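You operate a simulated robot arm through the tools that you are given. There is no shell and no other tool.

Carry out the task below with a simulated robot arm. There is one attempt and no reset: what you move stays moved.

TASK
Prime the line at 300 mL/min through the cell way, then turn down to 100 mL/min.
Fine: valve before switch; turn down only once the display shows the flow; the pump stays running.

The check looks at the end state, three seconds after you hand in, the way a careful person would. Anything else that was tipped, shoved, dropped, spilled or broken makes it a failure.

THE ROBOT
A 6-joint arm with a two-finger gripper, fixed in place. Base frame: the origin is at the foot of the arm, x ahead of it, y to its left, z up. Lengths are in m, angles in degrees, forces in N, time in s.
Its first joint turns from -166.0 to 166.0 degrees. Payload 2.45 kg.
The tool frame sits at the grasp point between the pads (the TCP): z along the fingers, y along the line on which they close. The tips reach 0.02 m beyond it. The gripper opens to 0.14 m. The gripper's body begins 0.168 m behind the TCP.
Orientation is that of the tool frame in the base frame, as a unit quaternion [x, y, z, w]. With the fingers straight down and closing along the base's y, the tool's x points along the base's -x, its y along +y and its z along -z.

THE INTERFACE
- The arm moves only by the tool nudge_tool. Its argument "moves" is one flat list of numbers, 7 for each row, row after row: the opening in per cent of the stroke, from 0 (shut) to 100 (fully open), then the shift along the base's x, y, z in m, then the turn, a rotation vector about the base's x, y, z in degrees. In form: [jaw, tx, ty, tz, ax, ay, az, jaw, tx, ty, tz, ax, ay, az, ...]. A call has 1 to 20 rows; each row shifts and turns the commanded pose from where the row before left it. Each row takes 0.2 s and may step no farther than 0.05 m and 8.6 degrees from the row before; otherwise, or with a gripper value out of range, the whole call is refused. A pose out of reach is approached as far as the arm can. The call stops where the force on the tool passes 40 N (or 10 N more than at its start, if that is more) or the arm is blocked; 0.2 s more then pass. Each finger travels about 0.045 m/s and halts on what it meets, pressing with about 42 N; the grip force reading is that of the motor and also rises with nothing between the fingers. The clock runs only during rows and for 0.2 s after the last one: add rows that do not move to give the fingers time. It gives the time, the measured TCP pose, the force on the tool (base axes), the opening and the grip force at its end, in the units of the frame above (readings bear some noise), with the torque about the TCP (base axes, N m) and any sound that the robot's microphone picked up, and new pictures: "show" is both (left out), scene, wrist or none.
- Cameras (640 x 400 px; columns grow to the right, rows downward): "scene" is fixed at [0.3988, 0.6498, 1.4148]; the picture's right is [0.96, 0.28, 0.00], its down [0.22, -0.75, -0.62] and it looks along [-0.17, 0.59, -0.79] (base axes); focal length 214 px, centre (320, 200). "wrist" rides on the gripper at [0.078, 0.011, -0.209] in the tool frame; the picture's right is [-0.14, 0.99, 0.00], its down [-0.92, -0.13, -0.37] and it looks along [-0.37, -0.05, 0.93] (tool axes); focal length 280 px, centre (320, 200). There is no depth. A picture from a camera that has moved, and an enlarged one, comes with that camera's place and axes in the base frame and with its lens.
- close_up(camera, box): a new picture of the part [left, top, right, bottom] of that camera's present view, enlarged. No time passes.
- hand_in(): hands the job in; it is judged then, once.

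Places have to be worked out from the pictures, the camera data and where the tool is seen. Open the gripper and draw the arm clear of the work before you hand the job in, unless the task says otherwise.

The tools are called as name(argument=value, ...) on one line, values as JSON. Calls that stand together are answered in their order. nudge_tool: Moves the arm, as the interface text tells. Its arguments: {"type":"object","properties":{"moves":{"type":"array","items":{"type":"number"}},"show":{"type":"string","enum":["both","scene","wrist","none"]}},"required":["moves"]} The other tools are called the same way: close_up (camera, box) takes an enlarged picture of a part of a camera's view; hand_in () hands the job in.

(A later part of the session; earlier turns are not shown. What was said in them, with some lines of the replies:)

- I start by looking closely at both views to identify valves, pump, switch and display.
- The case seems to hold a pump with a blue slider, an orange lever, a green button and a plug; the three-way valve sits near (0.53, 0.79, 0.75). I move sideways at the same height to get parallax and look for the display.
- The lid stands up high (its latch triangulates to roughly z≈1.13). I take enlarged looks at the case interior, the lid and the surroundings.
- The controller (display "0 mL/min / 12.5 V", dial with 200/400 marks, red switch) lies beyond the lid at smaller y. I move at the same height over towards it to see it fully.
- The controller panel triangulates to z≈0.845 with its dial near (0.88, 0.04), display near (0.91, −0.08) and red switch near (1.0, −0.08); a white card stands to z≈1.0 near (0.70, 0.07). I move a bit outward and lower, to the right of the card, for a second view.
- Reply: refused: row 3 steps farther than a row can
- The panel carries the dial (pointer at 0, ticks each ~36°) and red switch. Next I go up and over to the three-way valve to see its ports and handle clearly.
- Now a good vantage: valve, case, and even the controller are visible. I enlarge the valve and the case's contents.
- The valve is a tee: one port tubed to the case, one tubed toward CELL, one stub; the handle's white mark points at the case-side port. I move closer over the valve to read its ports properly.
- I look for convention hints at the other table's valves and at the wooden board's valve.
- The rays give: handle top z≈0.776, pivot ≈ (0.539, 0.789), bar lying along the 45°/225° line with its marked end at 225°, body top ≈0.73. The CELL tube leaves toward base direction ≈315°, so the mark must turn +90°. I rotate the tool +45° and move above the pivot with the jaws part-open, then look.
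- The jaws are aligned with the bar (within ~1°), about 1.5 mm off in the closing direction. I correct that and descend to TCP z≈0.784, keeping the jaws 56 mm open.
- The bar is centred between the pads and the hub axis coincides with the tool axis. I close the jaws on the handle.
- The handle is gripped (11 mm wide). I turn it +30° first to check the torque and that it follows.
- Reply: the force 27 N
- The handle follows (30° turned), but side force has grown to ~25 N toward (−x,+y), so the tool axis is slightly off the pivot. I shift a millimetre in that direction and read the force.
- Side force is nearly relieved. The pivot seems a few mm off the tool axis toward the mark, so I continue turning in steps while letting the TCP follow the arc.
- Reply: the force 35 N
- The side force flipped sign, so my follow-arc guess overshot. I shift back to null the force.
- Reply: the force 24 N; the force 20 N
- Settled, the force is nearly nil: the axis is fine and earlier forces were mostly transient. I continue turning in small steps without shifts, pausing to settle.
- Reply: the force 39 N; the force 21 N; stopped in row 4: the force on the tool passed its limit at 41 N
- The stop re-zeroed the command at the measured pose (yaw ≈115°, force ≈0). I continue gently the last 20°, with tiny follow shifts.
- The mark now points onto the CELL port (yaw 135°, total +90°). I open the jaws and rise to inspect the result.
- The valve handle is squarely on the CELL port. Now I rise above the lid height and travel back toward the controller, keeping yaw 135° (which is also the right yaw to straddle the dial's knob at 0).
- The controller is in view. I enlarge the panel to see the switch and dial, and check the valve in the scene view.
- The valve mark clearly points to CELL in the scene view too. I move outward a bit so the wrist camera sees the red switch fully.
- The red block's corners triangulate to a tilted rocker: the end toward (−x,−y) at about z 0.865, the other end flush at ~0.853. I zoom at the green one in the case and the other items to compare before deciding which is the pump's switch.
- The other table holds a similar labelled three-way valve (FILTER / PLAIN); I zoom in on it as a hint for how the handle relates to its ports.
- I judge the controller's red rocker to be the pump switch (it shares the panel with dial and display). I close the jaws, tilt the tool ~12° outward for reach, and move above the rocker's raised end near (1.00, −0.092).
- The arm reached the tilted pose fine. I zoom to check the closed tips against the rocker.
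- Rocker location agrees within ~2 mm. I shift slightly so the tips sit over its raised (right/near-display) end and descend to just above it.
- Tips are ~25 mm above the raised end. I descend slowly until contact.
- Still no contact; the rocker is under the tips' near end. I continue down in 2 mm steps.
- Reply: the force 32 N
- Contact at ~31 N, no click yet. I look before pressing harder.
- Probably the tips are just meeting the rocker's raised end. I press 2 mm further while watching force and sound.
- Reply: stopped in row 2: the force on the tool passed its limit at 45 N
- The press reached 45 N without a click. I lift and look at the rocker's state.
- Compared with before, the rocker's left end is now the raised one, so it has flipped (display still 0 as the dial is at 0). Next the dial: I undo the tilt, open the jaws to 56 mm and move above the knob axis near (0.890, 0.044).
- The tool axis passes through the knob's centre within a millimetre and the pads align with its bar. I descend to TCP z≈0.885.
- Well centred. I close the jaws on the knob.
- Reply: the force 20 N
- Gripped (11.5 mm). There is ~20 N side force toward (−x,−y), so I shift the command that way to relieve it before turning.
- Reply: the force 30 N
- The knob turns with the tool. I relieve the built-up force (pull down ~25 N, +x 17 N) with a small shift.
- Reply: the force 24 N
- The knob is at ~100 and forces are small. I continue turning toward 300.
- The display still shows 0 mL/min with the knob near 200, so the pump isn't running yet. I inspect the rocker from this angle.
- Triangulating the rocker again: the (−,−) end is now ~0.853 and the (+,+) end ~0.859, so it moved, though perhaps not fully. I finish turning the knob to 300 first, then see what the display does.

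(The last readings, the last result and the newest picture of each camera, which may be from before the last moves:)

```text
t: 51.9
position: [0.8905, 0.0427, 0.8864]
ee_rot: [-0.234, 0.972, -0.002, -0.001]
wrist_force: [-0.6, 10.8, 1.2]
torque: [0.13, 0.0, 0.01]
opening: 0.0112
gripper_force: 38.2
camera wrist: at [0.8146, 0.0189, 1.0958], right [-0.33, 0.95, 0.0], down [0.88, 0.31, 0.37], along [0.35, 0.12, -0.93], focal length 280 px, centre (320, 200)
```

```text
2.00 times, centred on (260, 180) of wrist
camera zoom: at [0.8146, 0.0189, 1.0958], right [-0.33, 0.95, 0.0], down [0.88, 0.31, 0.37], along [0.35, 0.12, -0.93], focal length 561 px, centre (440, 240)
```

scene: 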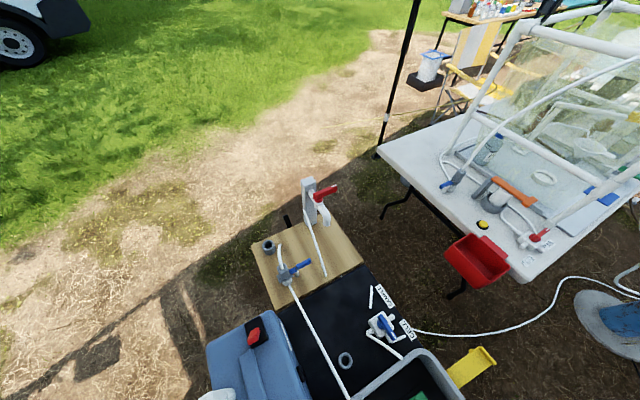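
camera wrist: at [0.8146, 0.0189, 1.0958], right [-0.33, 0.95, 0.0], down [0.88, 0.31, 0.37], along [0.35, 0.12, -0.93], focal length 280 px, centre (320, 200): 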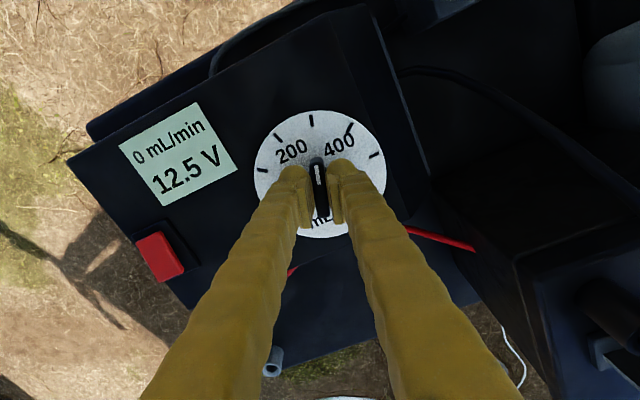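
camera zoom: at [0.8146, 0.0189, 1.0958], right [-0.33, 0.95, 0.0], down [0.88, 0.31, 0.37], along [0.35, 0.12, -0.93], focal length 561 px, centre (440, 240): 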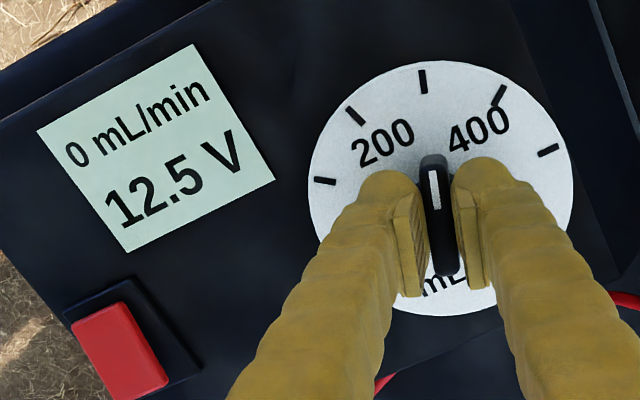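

The pointer sits at the 300 tick; display still 0. I wait a couple of seconds to see whether the flow comes up with a lag.

nudge_tool(moves=[0, 0, 0, 0, 0, 0, 0, 0, 0, 0, 0, 0, 0, 0, 0, 0, 0, 0, 0, 0, 0, 0, 0, 0, 0, 0, 0, 0, 0, 0, 0, 0, 0, 0, 0, 0, 0, 0, 0, 0, 0, 0, 0, 0, 0, 0, 0, 0, 0, 0, 0, 0, 0, 0, 0, 0], show="wrist")

close_up(camera="wrist", box=[110, 90, 250, 290])

close_up(camera="wrist", box=[120, 210, 210, 300])

```text
t: 53.7
position: [0.8897, 0.0444, 0.8859]
ee_rot: [-0.234, 0.972, -0.001, -0.002]
wrist_force: [4.3, 13.4, 0.5]
torque: [0.15, -0.1, 0.0]
opening: 0.0107
gripper_force: 38.5
camera wrist: at [0.8146, 0.0189, 1.0958], right [-0.33, 0.94, 0.0], down [0.88, 0.31, 0.37], along [0.35, 0.12, -0.93], focal length 280 px, centre (320, 200)
```

wrist: 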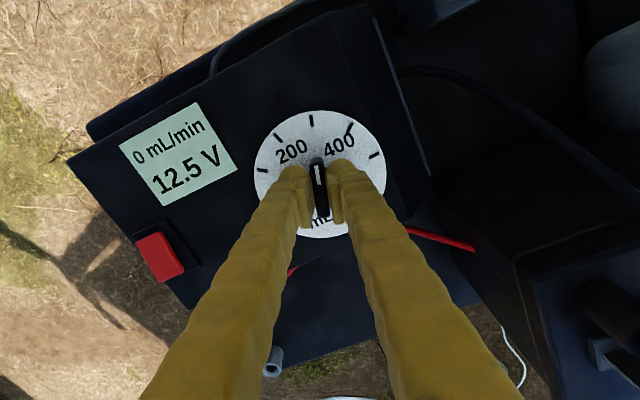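

```text
2.00 times, centred on (180, 190) of wrist
camera zoom: at [0.8146, 0.0189, 1.0958], right [-0.33, 0.94, 0.0], down [0.88, 0.31, 0.37], along [0.35, 0.12, -0.93], focal length 561 px, centre (600, 220)
```

zoom: 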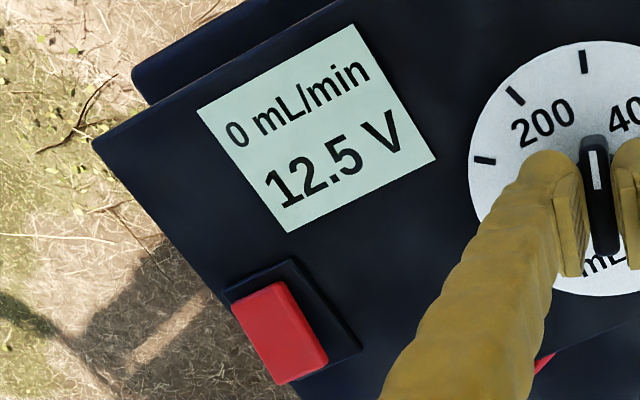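

```text
4.44 times, centred on (165, 255) of wrist
camera zoom: at [0.8146, 0.0189, 1.0958], right [-0.33, 0.94, 0.0], down [0.88, 0.31, 0.37], along [0.35, 0.12, -0.93], focal length 1246 px, centre (1009, -44)
```

zoom: 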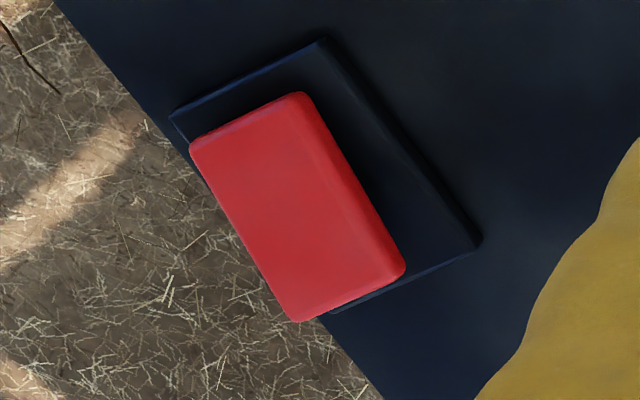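

The rocker's tilt measures only ~8.6° (the tilt of my fingertip plane), versus ~13.6° originally, so my press probably wasn't complete because the outer finger met the frame. I release the knob (left at 300), rise and turn the tool to yaw −45° to press the rocker's end again.

nudge_tool(moves=[10, 0, 0, 0, 0, 0, 0, 25, 0, 0, 0, 0, 0, 0, 40, 0, 0, 0, 0, 0, 0, 40, 0, 0, 0, 0, 0, 0, 40, 0, 0, 0.03, 0, 0, 0, 40, 0, 0, 0.04, 0, 0, 0, 30, 0, 0, 0.04, 0, 0, -8, 20, 0.01, -0.015, 0.02, 0, 0, -8, 10, 0.01, -0.015, 0, 0, 0, -8, 0, 0.01, -0.015, 0, 0, 0, -8, 0, 0.01, -0.015, 0, 0, 0, -8, 0, 0.01, -0.015, 0, 0, 0, -8, 0, 0.01, -0.015, 0, 0, 0, -8, 0, 0.01, -0.015, 0, 0, 0, -8, 0, 0, 0, 0, 0, 0, -8, 0, 0, 0, 0, 0, 0, 0], show="wrist")

close_up(camera="wrist", box=[220, 60, 460, 230])

```text
t: 57.1
position: [0.9595, -0.0615, 1.0165]
ee_rot: [0.384, 0.924, -0.001, -0.001]
wrist_force: [0.2, 0.0, 0.6]
torque: [-0.02, 0.02, -0.02]
opening: 0.0003
gripper_force: 30.3
camera wrist: at [0.9127, 0.0022, 1.2259], right [0.8, 0.6, 0.0], down [0.56, -0.74, 0.37], along [0.22, -0.3, -0.93], focal length 280 px, centre (320, 200)
```

wrist: 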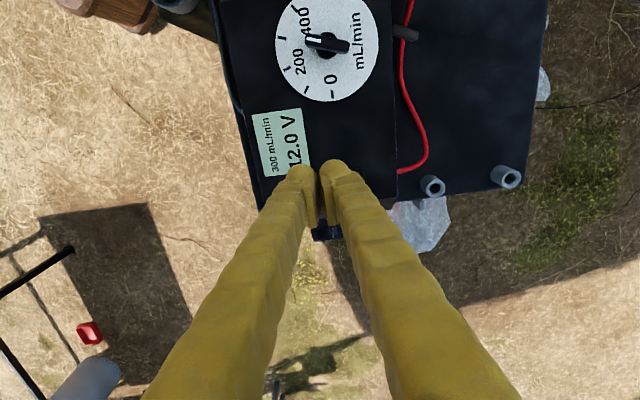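

```text
2.35 times, centred on (340, 145) of wrist
camera zoom: at [0.9127, 0.0022, 1.2259], right [0.8, 0.6, 0.0], down [0.56, -0.74, 0.37], along [0.22, -0.3, -0.93], focal length 660 px, centre (273, 329)
```

zoom: 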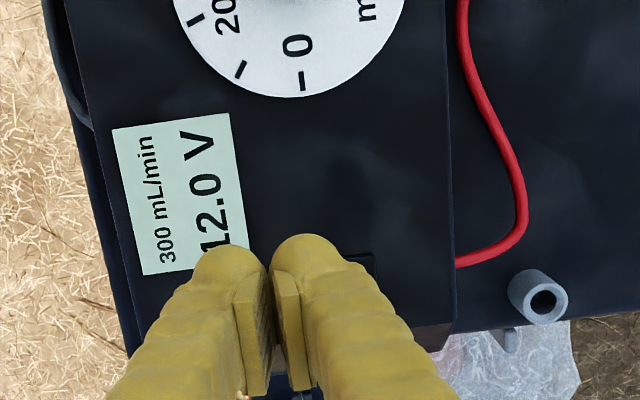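

The display now reads 300 mL/min (12.0 V): the pump is running and just needed time to prime. I confirm the reading up close, then go back to the knob.

close_up(camera="wrist", box=[240, 0, 400, 180])

nudge_tool(moves=[10, -0.0087, 0.0131, 0.005, 0, 0, 8, 20, -0.0087, 0.0131, 0, 0, 0, 8, 30, -0.0087, 0.0131, 0, 0, 0, 8, 40, -0.0087, 0.0131, 0, 0, 0, 8, 40, -0.0087, 0.0131, 0, 0, 0, 8, 40, -0.0087, 0.0131, 0, 0, 0, 8, 40, -0.0087, 0.0131, 0, 0, 0, 8, 40, -0.0087, 0.0131, 0, 0, 0, 8, 40, 0, 0, 0, 0, 0, 8, 40, 0, 0, 0, 0, 0, 0], show="wrist")

close_up(camera="wrist", box=[180, 80, 420, 240])

```text
2.22 times, centred on (320, 90) of wrist
camera zoom: at [0.9127, 0.0022, 1.2259], right [0.8, 0.6, 0.0], down [0.56, -0.74, 0.37], along [0.22, -0.3, -0.93], focal length 623 px, centre (320, 444)
```

zoom: 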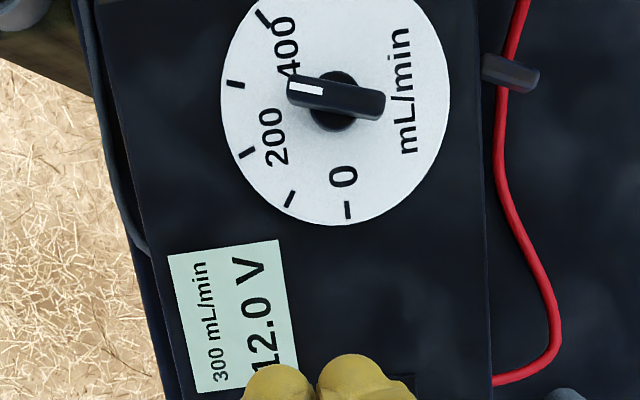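

```text
t: 59.3
position: [0.8901, 0.0438, 1.0197]
ee_rot: [-0.234, 0.972, -0.002, 0.0]
wrist_force: [-0.9, 0.6, -0.3]
torque: [0.02, 0.02, -0.03]
opening: 0.056
gripper_force: 0.1
camera wrist: at [0.8151, 0.0184, 1.2307], right [-0.33, 0.94, 0.0], down [0.88, 0.31, 0.37], along [0.35, 0.12, -0.93], focal length 280 px, centre (320, 200)
```

wrist: 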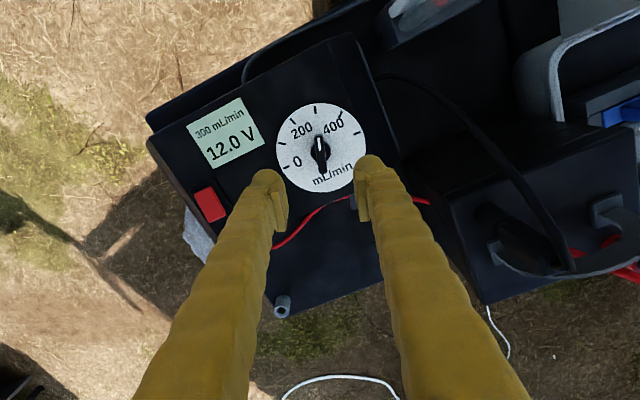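

```text
2.50 times, centred on (300, 160) of wrist
camera zoom: at [0.8151, 0.0184, 1.2307], right [-0.33, 0.94, 0.0], down [0.88, 0.31, 0.37], along [0.35, 0.12, -0.93], focal length 701 px, centre (370, 300)
```

zoom: 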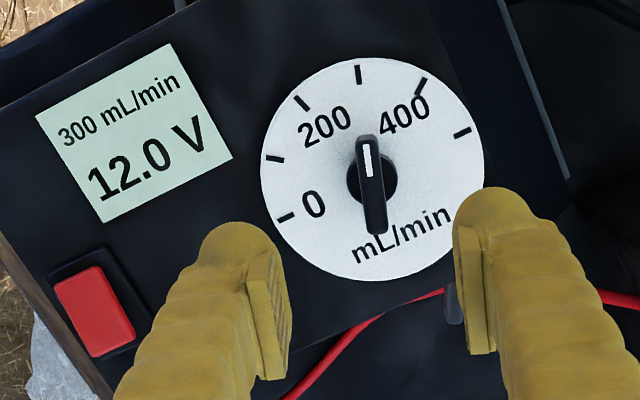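

300 mL/min is confirmed and the tool is centred over the knob. I descend and grip it again.

nudge_tool(moves=[40, 0, 0, -0.045, 0, 0, 0, 40, 0, 0, -0.045, 0, 0, 0, 40, 0, 0, -0.03, 0, 0, 0, 40, 0, 0, -0.0135, 0, 0, 0, 40, 0, 0, 0, 0, 0, 0], show="wrist")

close_up(camera="wrist", box=[110, 90, 420, 270])

```text
t: 60.5
position: [0.8897, 0.0432, 0.8874]
ee_rot: [-0.233, 0.972, -0.002, 0.0]
wrist_force: [0.1, -0.1, -0.2]
torque: [0.05, 0.01, -0.01]
opening: 0.0559
gripper_force: 0.1
camera wrist: at [0.815, 0.0186, 1.0977], right [-0.33, 0.94, 0.0], down [0.88, 0.31, 0.37], along [0.35, 0.12, -0.93], focal length 280 px, centre (320, 200)
```

wrist: 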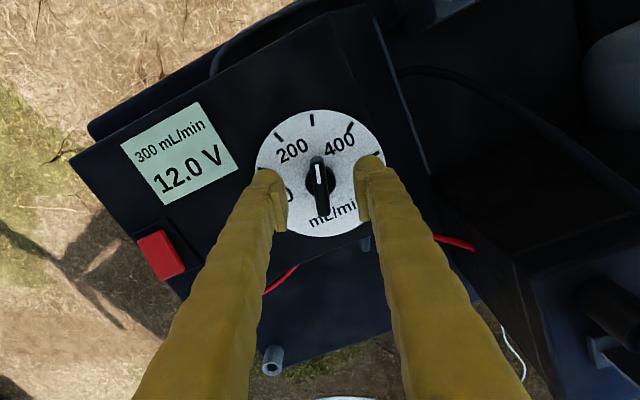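

```text
2.06 times, centred on (265, 180) of wrist
camera zoom: at [0.815, 0.0186, 1.0977], right [-0.33, 0.94, 0.0], down [0.88, 0.31, 0.37], along [0.35, 0.12, -0.93], focal length 579 px, centre (434, 241)
```

zoom: 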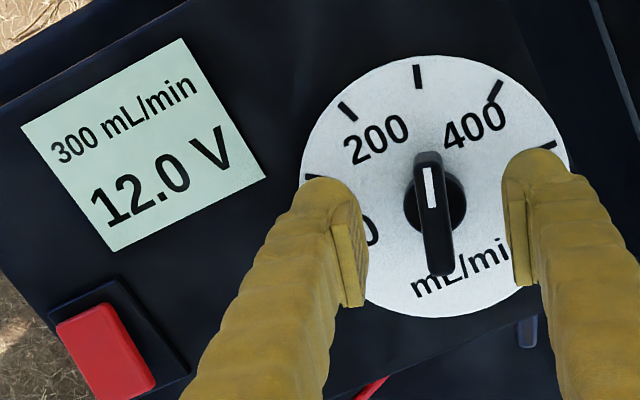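

The jaws straddle the knob symmetrically, display 300 mL/min. I close on it.

nudge_tool(moves=[0, 0, 0, 0, 0, 0, 0, 0, 0, 0, 0, 0, 0, 0, 0, 0, 0, 0, 0, 0, 0, 0, 0, 0, 0, 0, 0, 0], show="none")

```text
t: 61.5
position: [0.8894, 0.043, 0.8873]
ee_rot: [-0.233, 0.972, -0.001, 0.0]
wrist_force: [-3.6, 8.5, -0.3]
torque: [0.09, -0.02, -0.01]
opening: 0.0111
gripper_force: 33.5
```

nudge_tool(moves=[0, -0.0001, 0.0004, 0, 0, 0, 4, 0, 0, 0, 0, 0, 0, 4, 0, 0, 0, 0, 0, 0, 4, 0, 0, 0, 0, 0, 0, 4, 0, 0, 0, 0, 0, 0, 4, 0, 0, 0, 0, 0, 0, 0], show="none")

```text
t: 62.9
position: [0.8896, 0.0434, 0.8874]
ee_rot: [-0.4, 0.917, -0.002, 0.0]
wrist_force: [-12.6, -1.4, 7.3]
torque: [-0.06, 0.14, -0.02]
opening: 0.011
gripper_force: 37.9
```

nudge_tool(moves=[0, -0.0005, 0, 0.0003, 0, 0, 4, 0, 0, 0, 0, 0, 0, 4, 0, 0, 0, 0, 0, 0, 4, 0, 0, 0, 0, 0, 0, 4, 0, 0, 0, 0, 0, 0, 4, 0, 0, 0, 0, 0, 0, 0], show="wrist")

close_up(camera="wrist", box=[110, 0, 430, 240])

```text
t: 64.3
position: [0.8894, 0.0429, 0.8874]
ee_rot: [-0.553, 0.833, -0.003, 0.001]
wrist_force: [1.7, -2.6, 5.5]
torque: [0.04, -0.04, -0.01]
opening: 0.0108
gripper_force: 37.9
camera wrist: at [0.8482, -0.0231, 1.0976], right [-0.86, 0.51, 0.0], down [0.48, 0.8, 0.37], along [0.19, 0.31, -0.93], focal length 280 px, centre (320, 200)
```

wrist: 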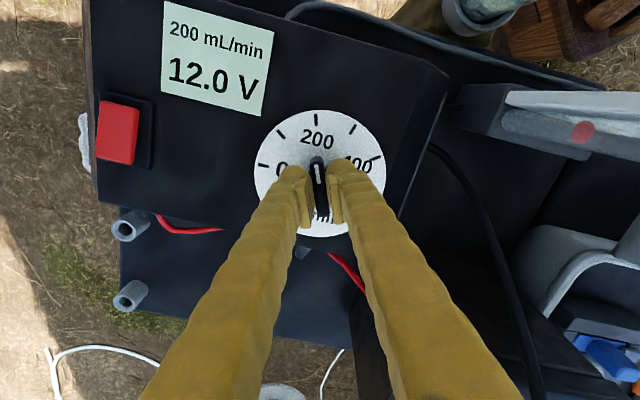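

```text
1.67 times, centred on (270, 120) of wrist
camera zoom: at [0.8482, -0.0231, 1.0976], right [-0.86, 0.51, 0.0], down [0.48, 0.8, 0.37], along [0.19, 0.31, -0.93], focal length 467 px, centre (403, 333)
```

zoom: 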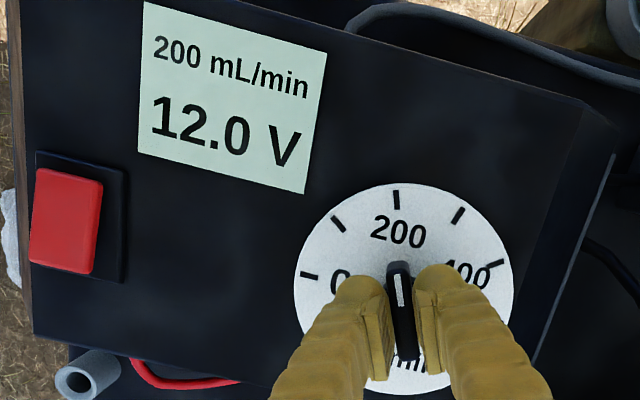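

Display follows: 200 mL/min. I keep turning to the 100 tick (another ~32°).

nudge_tool(moves=[0, 0, 0, 0, 0, 0, 4, 0, 0, 0, 0, 0, 0, 4, 0, 0, 0, 0, 0, 0, 4, 0, 0, 0, 0, 0, 0, 4, 0, 0, 0, 0, 0, 0, 0], show="none")

```text
t: 65.5
position: [0.8896, 0.0435, 0.8861]
ee_rot: [-0.664, 0.748, -0.003, 0.002]
wrist_force: [21.0, 5.7, -0.9]
torque: [0.12, -0.25, -0.01]
opening: 0.0111
gripper_force: 38.1
```

nudge_tool(moves=[0, 0.0008, 0.0002, 0, 0, 0, 4, 0, 0, 0, 0, 0, 0, 4, 0, 0, 0, 0, 0, 0, 4, 0, 0, 0, 0, 0, 0, 4, 0, 0, 0, 0, 0, 0, 0], show="wrist")

close_up(camera="wrist", box=[200, 0, 440, 240])

```text
t: 66.7
position: [0.8887, 0.044, 0.8865]
ee_rot: [0.761, -0.649, 0.002, -0.001]
wrist_force: [-5.9, -9.0, 7.7]
torque: [-0.21, 0.04, 0.03]
opening: 0.0112
gripper_force: 37.9
camera wrist: at [0.8904, -0.0346, 1.0977], right [-1.0, -0.02, 0.0], down [-0.02, 0.93, 0.37], along [0.0, 0.37, -0.93], focal length 280 px, centre (320, 200)
```

wrist: 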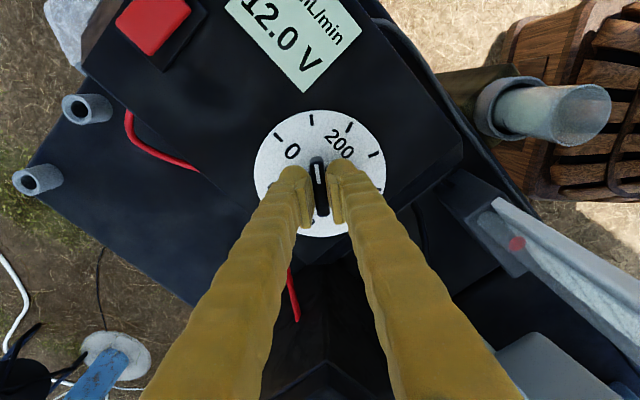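

```text
1.67 times, centred on (320, 120) of wrist
camera zoom: at [0.8904, -0.0346, 1.0977], right [-1.0, -0.02, 0.0], down [-0.02, 0.93, 0.37], along [0.0, 0.37, -0.93], focal length 467 px, centre (320, 333)
```

zoom: 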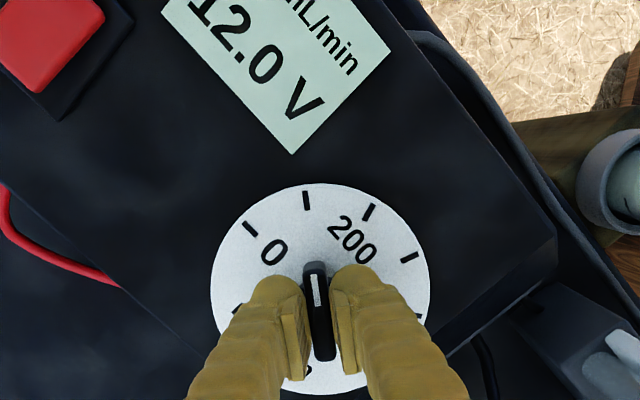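

The pointer aims at the 100 tick. I release the knob gently and rise straight up to read the display.

nudge_tool(moves=[0, -0.0003, -0.0004, 0, 0, 0, 0, 10, 0, 0, 0, 0, 0, 0, 25, 0, 0, 0, 0, 0, 0, 40, 0, 0, 0, 0, 0, 0, 40, 0, 0, 0, 0, 0, 0, 40, 0, 0, 0.04, 0, 0, 0, 40, 0, 0, 0.045, 0, 0, 0, 40, 0, 0, 0.045, 0, 0, 0, 40, 0, 0, 0.04, 0, 0, 0, 40, 0, 0, 0, 0, 0, 0], show="wrist")

close_up(camera="wrist", box=[220, 20, 420, 190])

```text
t: 68.9
position: [0.891, 0.0428, 1.0578]
ee_rot: [0.761, -0.649, 0.001, -0.001]
wrist_force: [-0.9, 0.1, -1.0]
torque: [0.01, 0.0, -0.01]
opening: 0.0562
gripper_force: 0.0
camera wrist: at [0.8906, -0.0353, 1.2675], right [-1.0, -0.02, 0.0], down [-0.02, 0.93, 0.37], along [0.0, 0.37, -0.93], focal length 280 px, centre (320, 200)
```

wrist: 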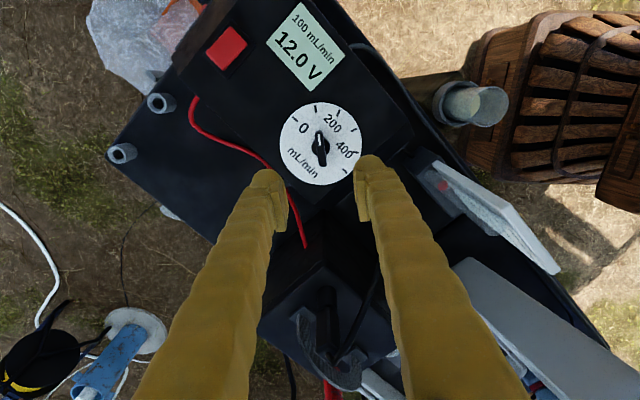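

```text
2.35 times, centred on (320, 105) of wrist
camera zoom: at [0.8906, -0.0353, 1.2675], right [-1.0, -0.02, 0.0], down [-0.02, 0.93, 0.37], along [0.0, 0.37, -0.93], focal length 660 px, centre (320, 424)
```

zoom: 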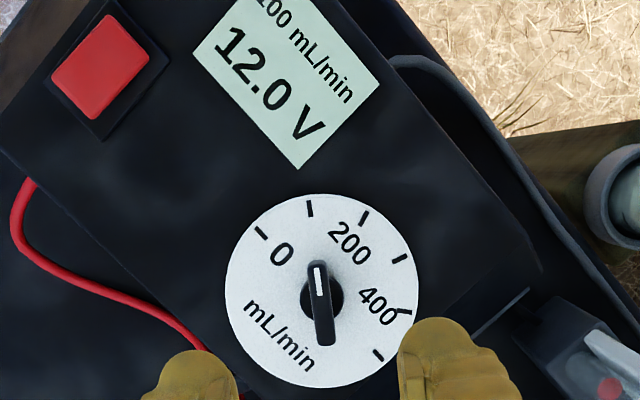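

The display reads 100 mL/min. I confirm it closely and raise the arm clear.

close_up(camera="wrist", box=[255, 0, 355, 100])

nudge_tool(moves=[60, 0, 0, 0.045, 0, 0, 0, 80, -0.01, 0, 0.045, 0, 0, 0, 100, -0.02, 0, 0.04, 0, 0, 0, 100, -0.04, 0.01, 0.02, 0, 0, -8, 100, -0.04, 0.01, 0.01, 0, 0, -8, 100, -0.03, 0.01, 0, 0, 0, -8, 100, 0, 0, 0, 0, 0, -8, 100, 0, 0, 0, 0, 0, -8, 100, 0, 0, 0, 0, 0, -8, 100, 0, 0, 0, 0, 0, -8, 100, 0, 0, 0, 0, 0, -8, 100, 0, 0, 0, 0, 0, -8, 100, 0, 0, 0, 0, 0, 0], show="both")

```text
4.00 times, centred on (305, 50) of wrist
camera zoom: at [0.8906, -0.0353, 1.2675], right [-1.0, -0.02, 0.0], down [-0.02, 0.93, 0.37], along [0.0, 0.37, -0.93], focal length 1122 px, centre (380, 800)
```

zoom: 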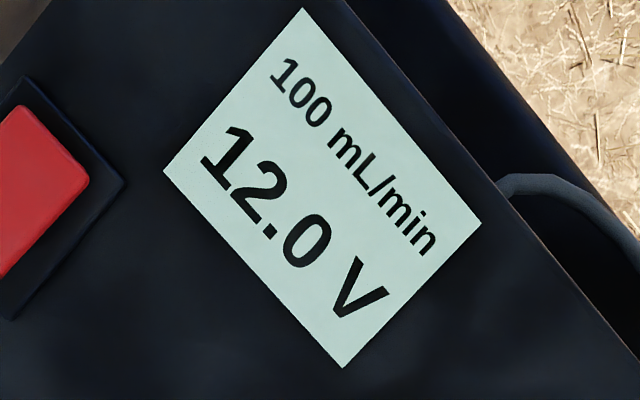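

```text
t: 71.7
position: [0.7499, 0.0725, 1.2162]
ee_rot: [-0.233, 0.972, -0.002, 0.0]
wrist_force: [0.0, -0.3, 0.4]
torque: [0.0, -0.01, 0.0]
opening: 0.14
gripper_force: 0.0
camera wrist: at [0.6749, 0.049, 1.4275], right [-0.33, 0.95, 0.0], down [0.88, 0.3, 0.37], along [0.35, 0.12, -0.93], focal length 280 px, centre (320, 200)
```

scene: 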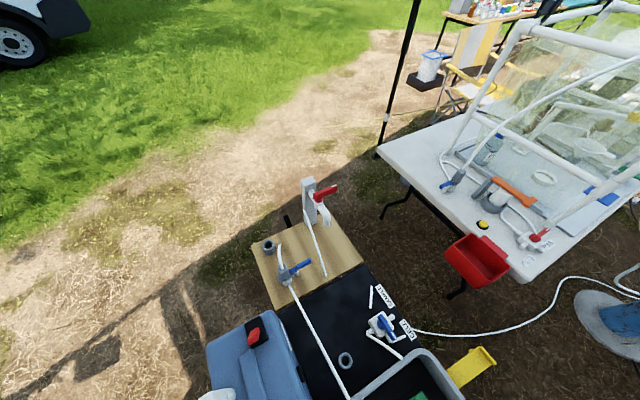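
wrist: 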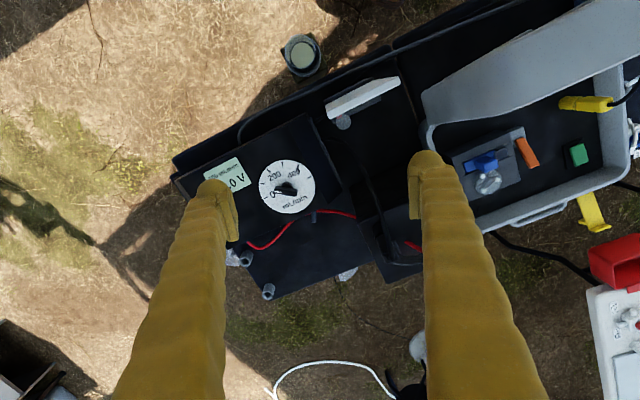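

The arm is up and clear with the jaws open. I do a last check of the valve, tubes, pump and cell for anything amiss.

close_up(camera="scene", box=[340, 270, 460, 400])

close_up(camera="scene", box=[500, 240, 640, 380])

close_up(camera="wrist", box=[420, 80, 640, 240])

close_up(camera="wrist", box=[170, 60, 420, 300])

```text
3.08 times, centred on (400, 335) of scene
camera zoom: at [0.3988, 0.6498, 1.4148], right [0.96, 0.28, 0.0], down [0.22, -0.75, -0.62], along [-0.17, 0.59, -0.79], focal length 660 px, centre (74, -215)
```

zoom: 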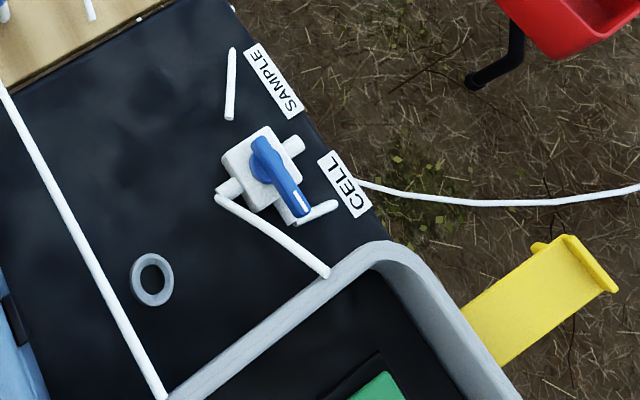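

```text
2.86 times, centred on (570, 310) of scene
camera zoom: at [0.3988, 0.6498, 1.4148], right [0.96, 0.28, 0.0], down [0.22, -0.75, -0.62], along [-0.17, 0.59, -0.79], focal length 613 px, centre (-394, -114)
```

zoom: 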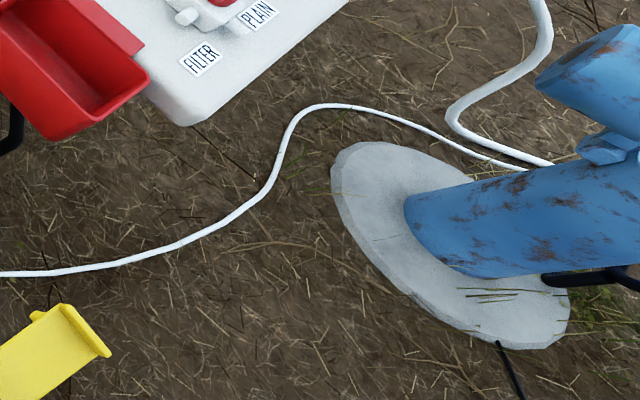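

```text
2.50 times, centred on (530, 160) of wrist
camera zoom: at [0.6749, 0.049, 1.4275], right [-0.33, 0.95, 0.0], down [0.88, 0.3, 0.37], along [0.35, 0.12, -0.93], focal length 701 px, centre (-205, 300)
```

zoom: 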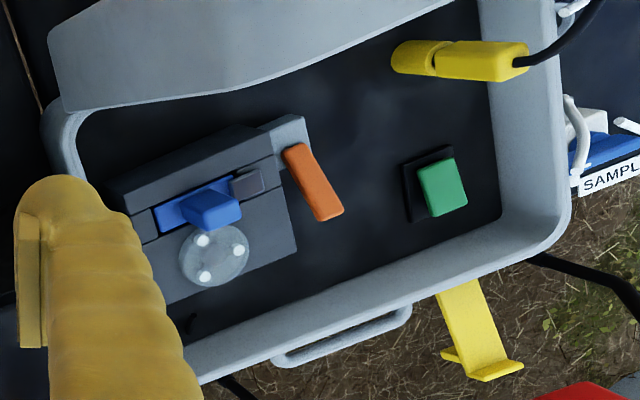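

```text
1.67 times, centred on (295, 180) of wrist
camera zoom: at [0.6749, 0.049, 1.4275], right [-0.33, 0.95, 0.0], down [0.88, 0.3, 0.37], along [0.35, 0.12, -0.93], focal length 467 px, centre (362, 233)
```

zoom: 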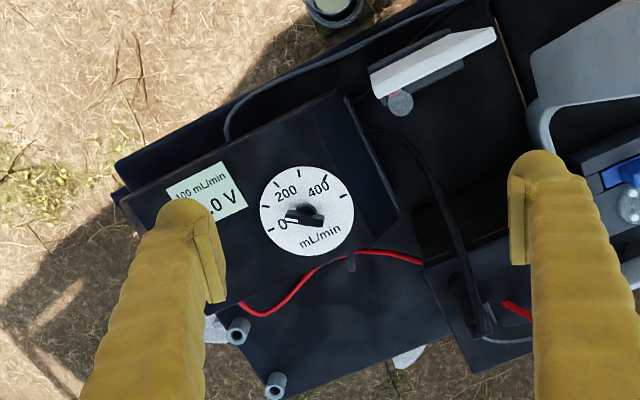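

Display steady at 100 mL/min with the pump running, valve on CELL, nothing else disturbed, arm clear and gripper open. I hand in.

hand_in()

```text
The job is handed in.
```

The line was primed at 300 mL/min through the cell way, then turned down to 100 mL/min. The display read 100 mL/min with the pump running when I handed in; I haven't seen the result of the check.

- **Valve:** I turned the three-way valve first, so its marked end points at the port whose tube runs to CELL. I took the marked end to mean the open way. The display can't confirm which way the flow went.
- **Switch:** I pressed the red switch on the controller after the valve. It gave no audible click and looked only partly tilted, but the pump started and was still running at hand-in.
- **Dial:** I turned it to 300. The display stayed at 0 for a few seconds, then read 300 mL/min. Only after that did I turn it down to 100.

The battery reading dropped from 12.5 V to 12.0 V once the pump was running. In the last pictures nothing else had moved, tipped or spilled. The arm was clear with the gripper open.
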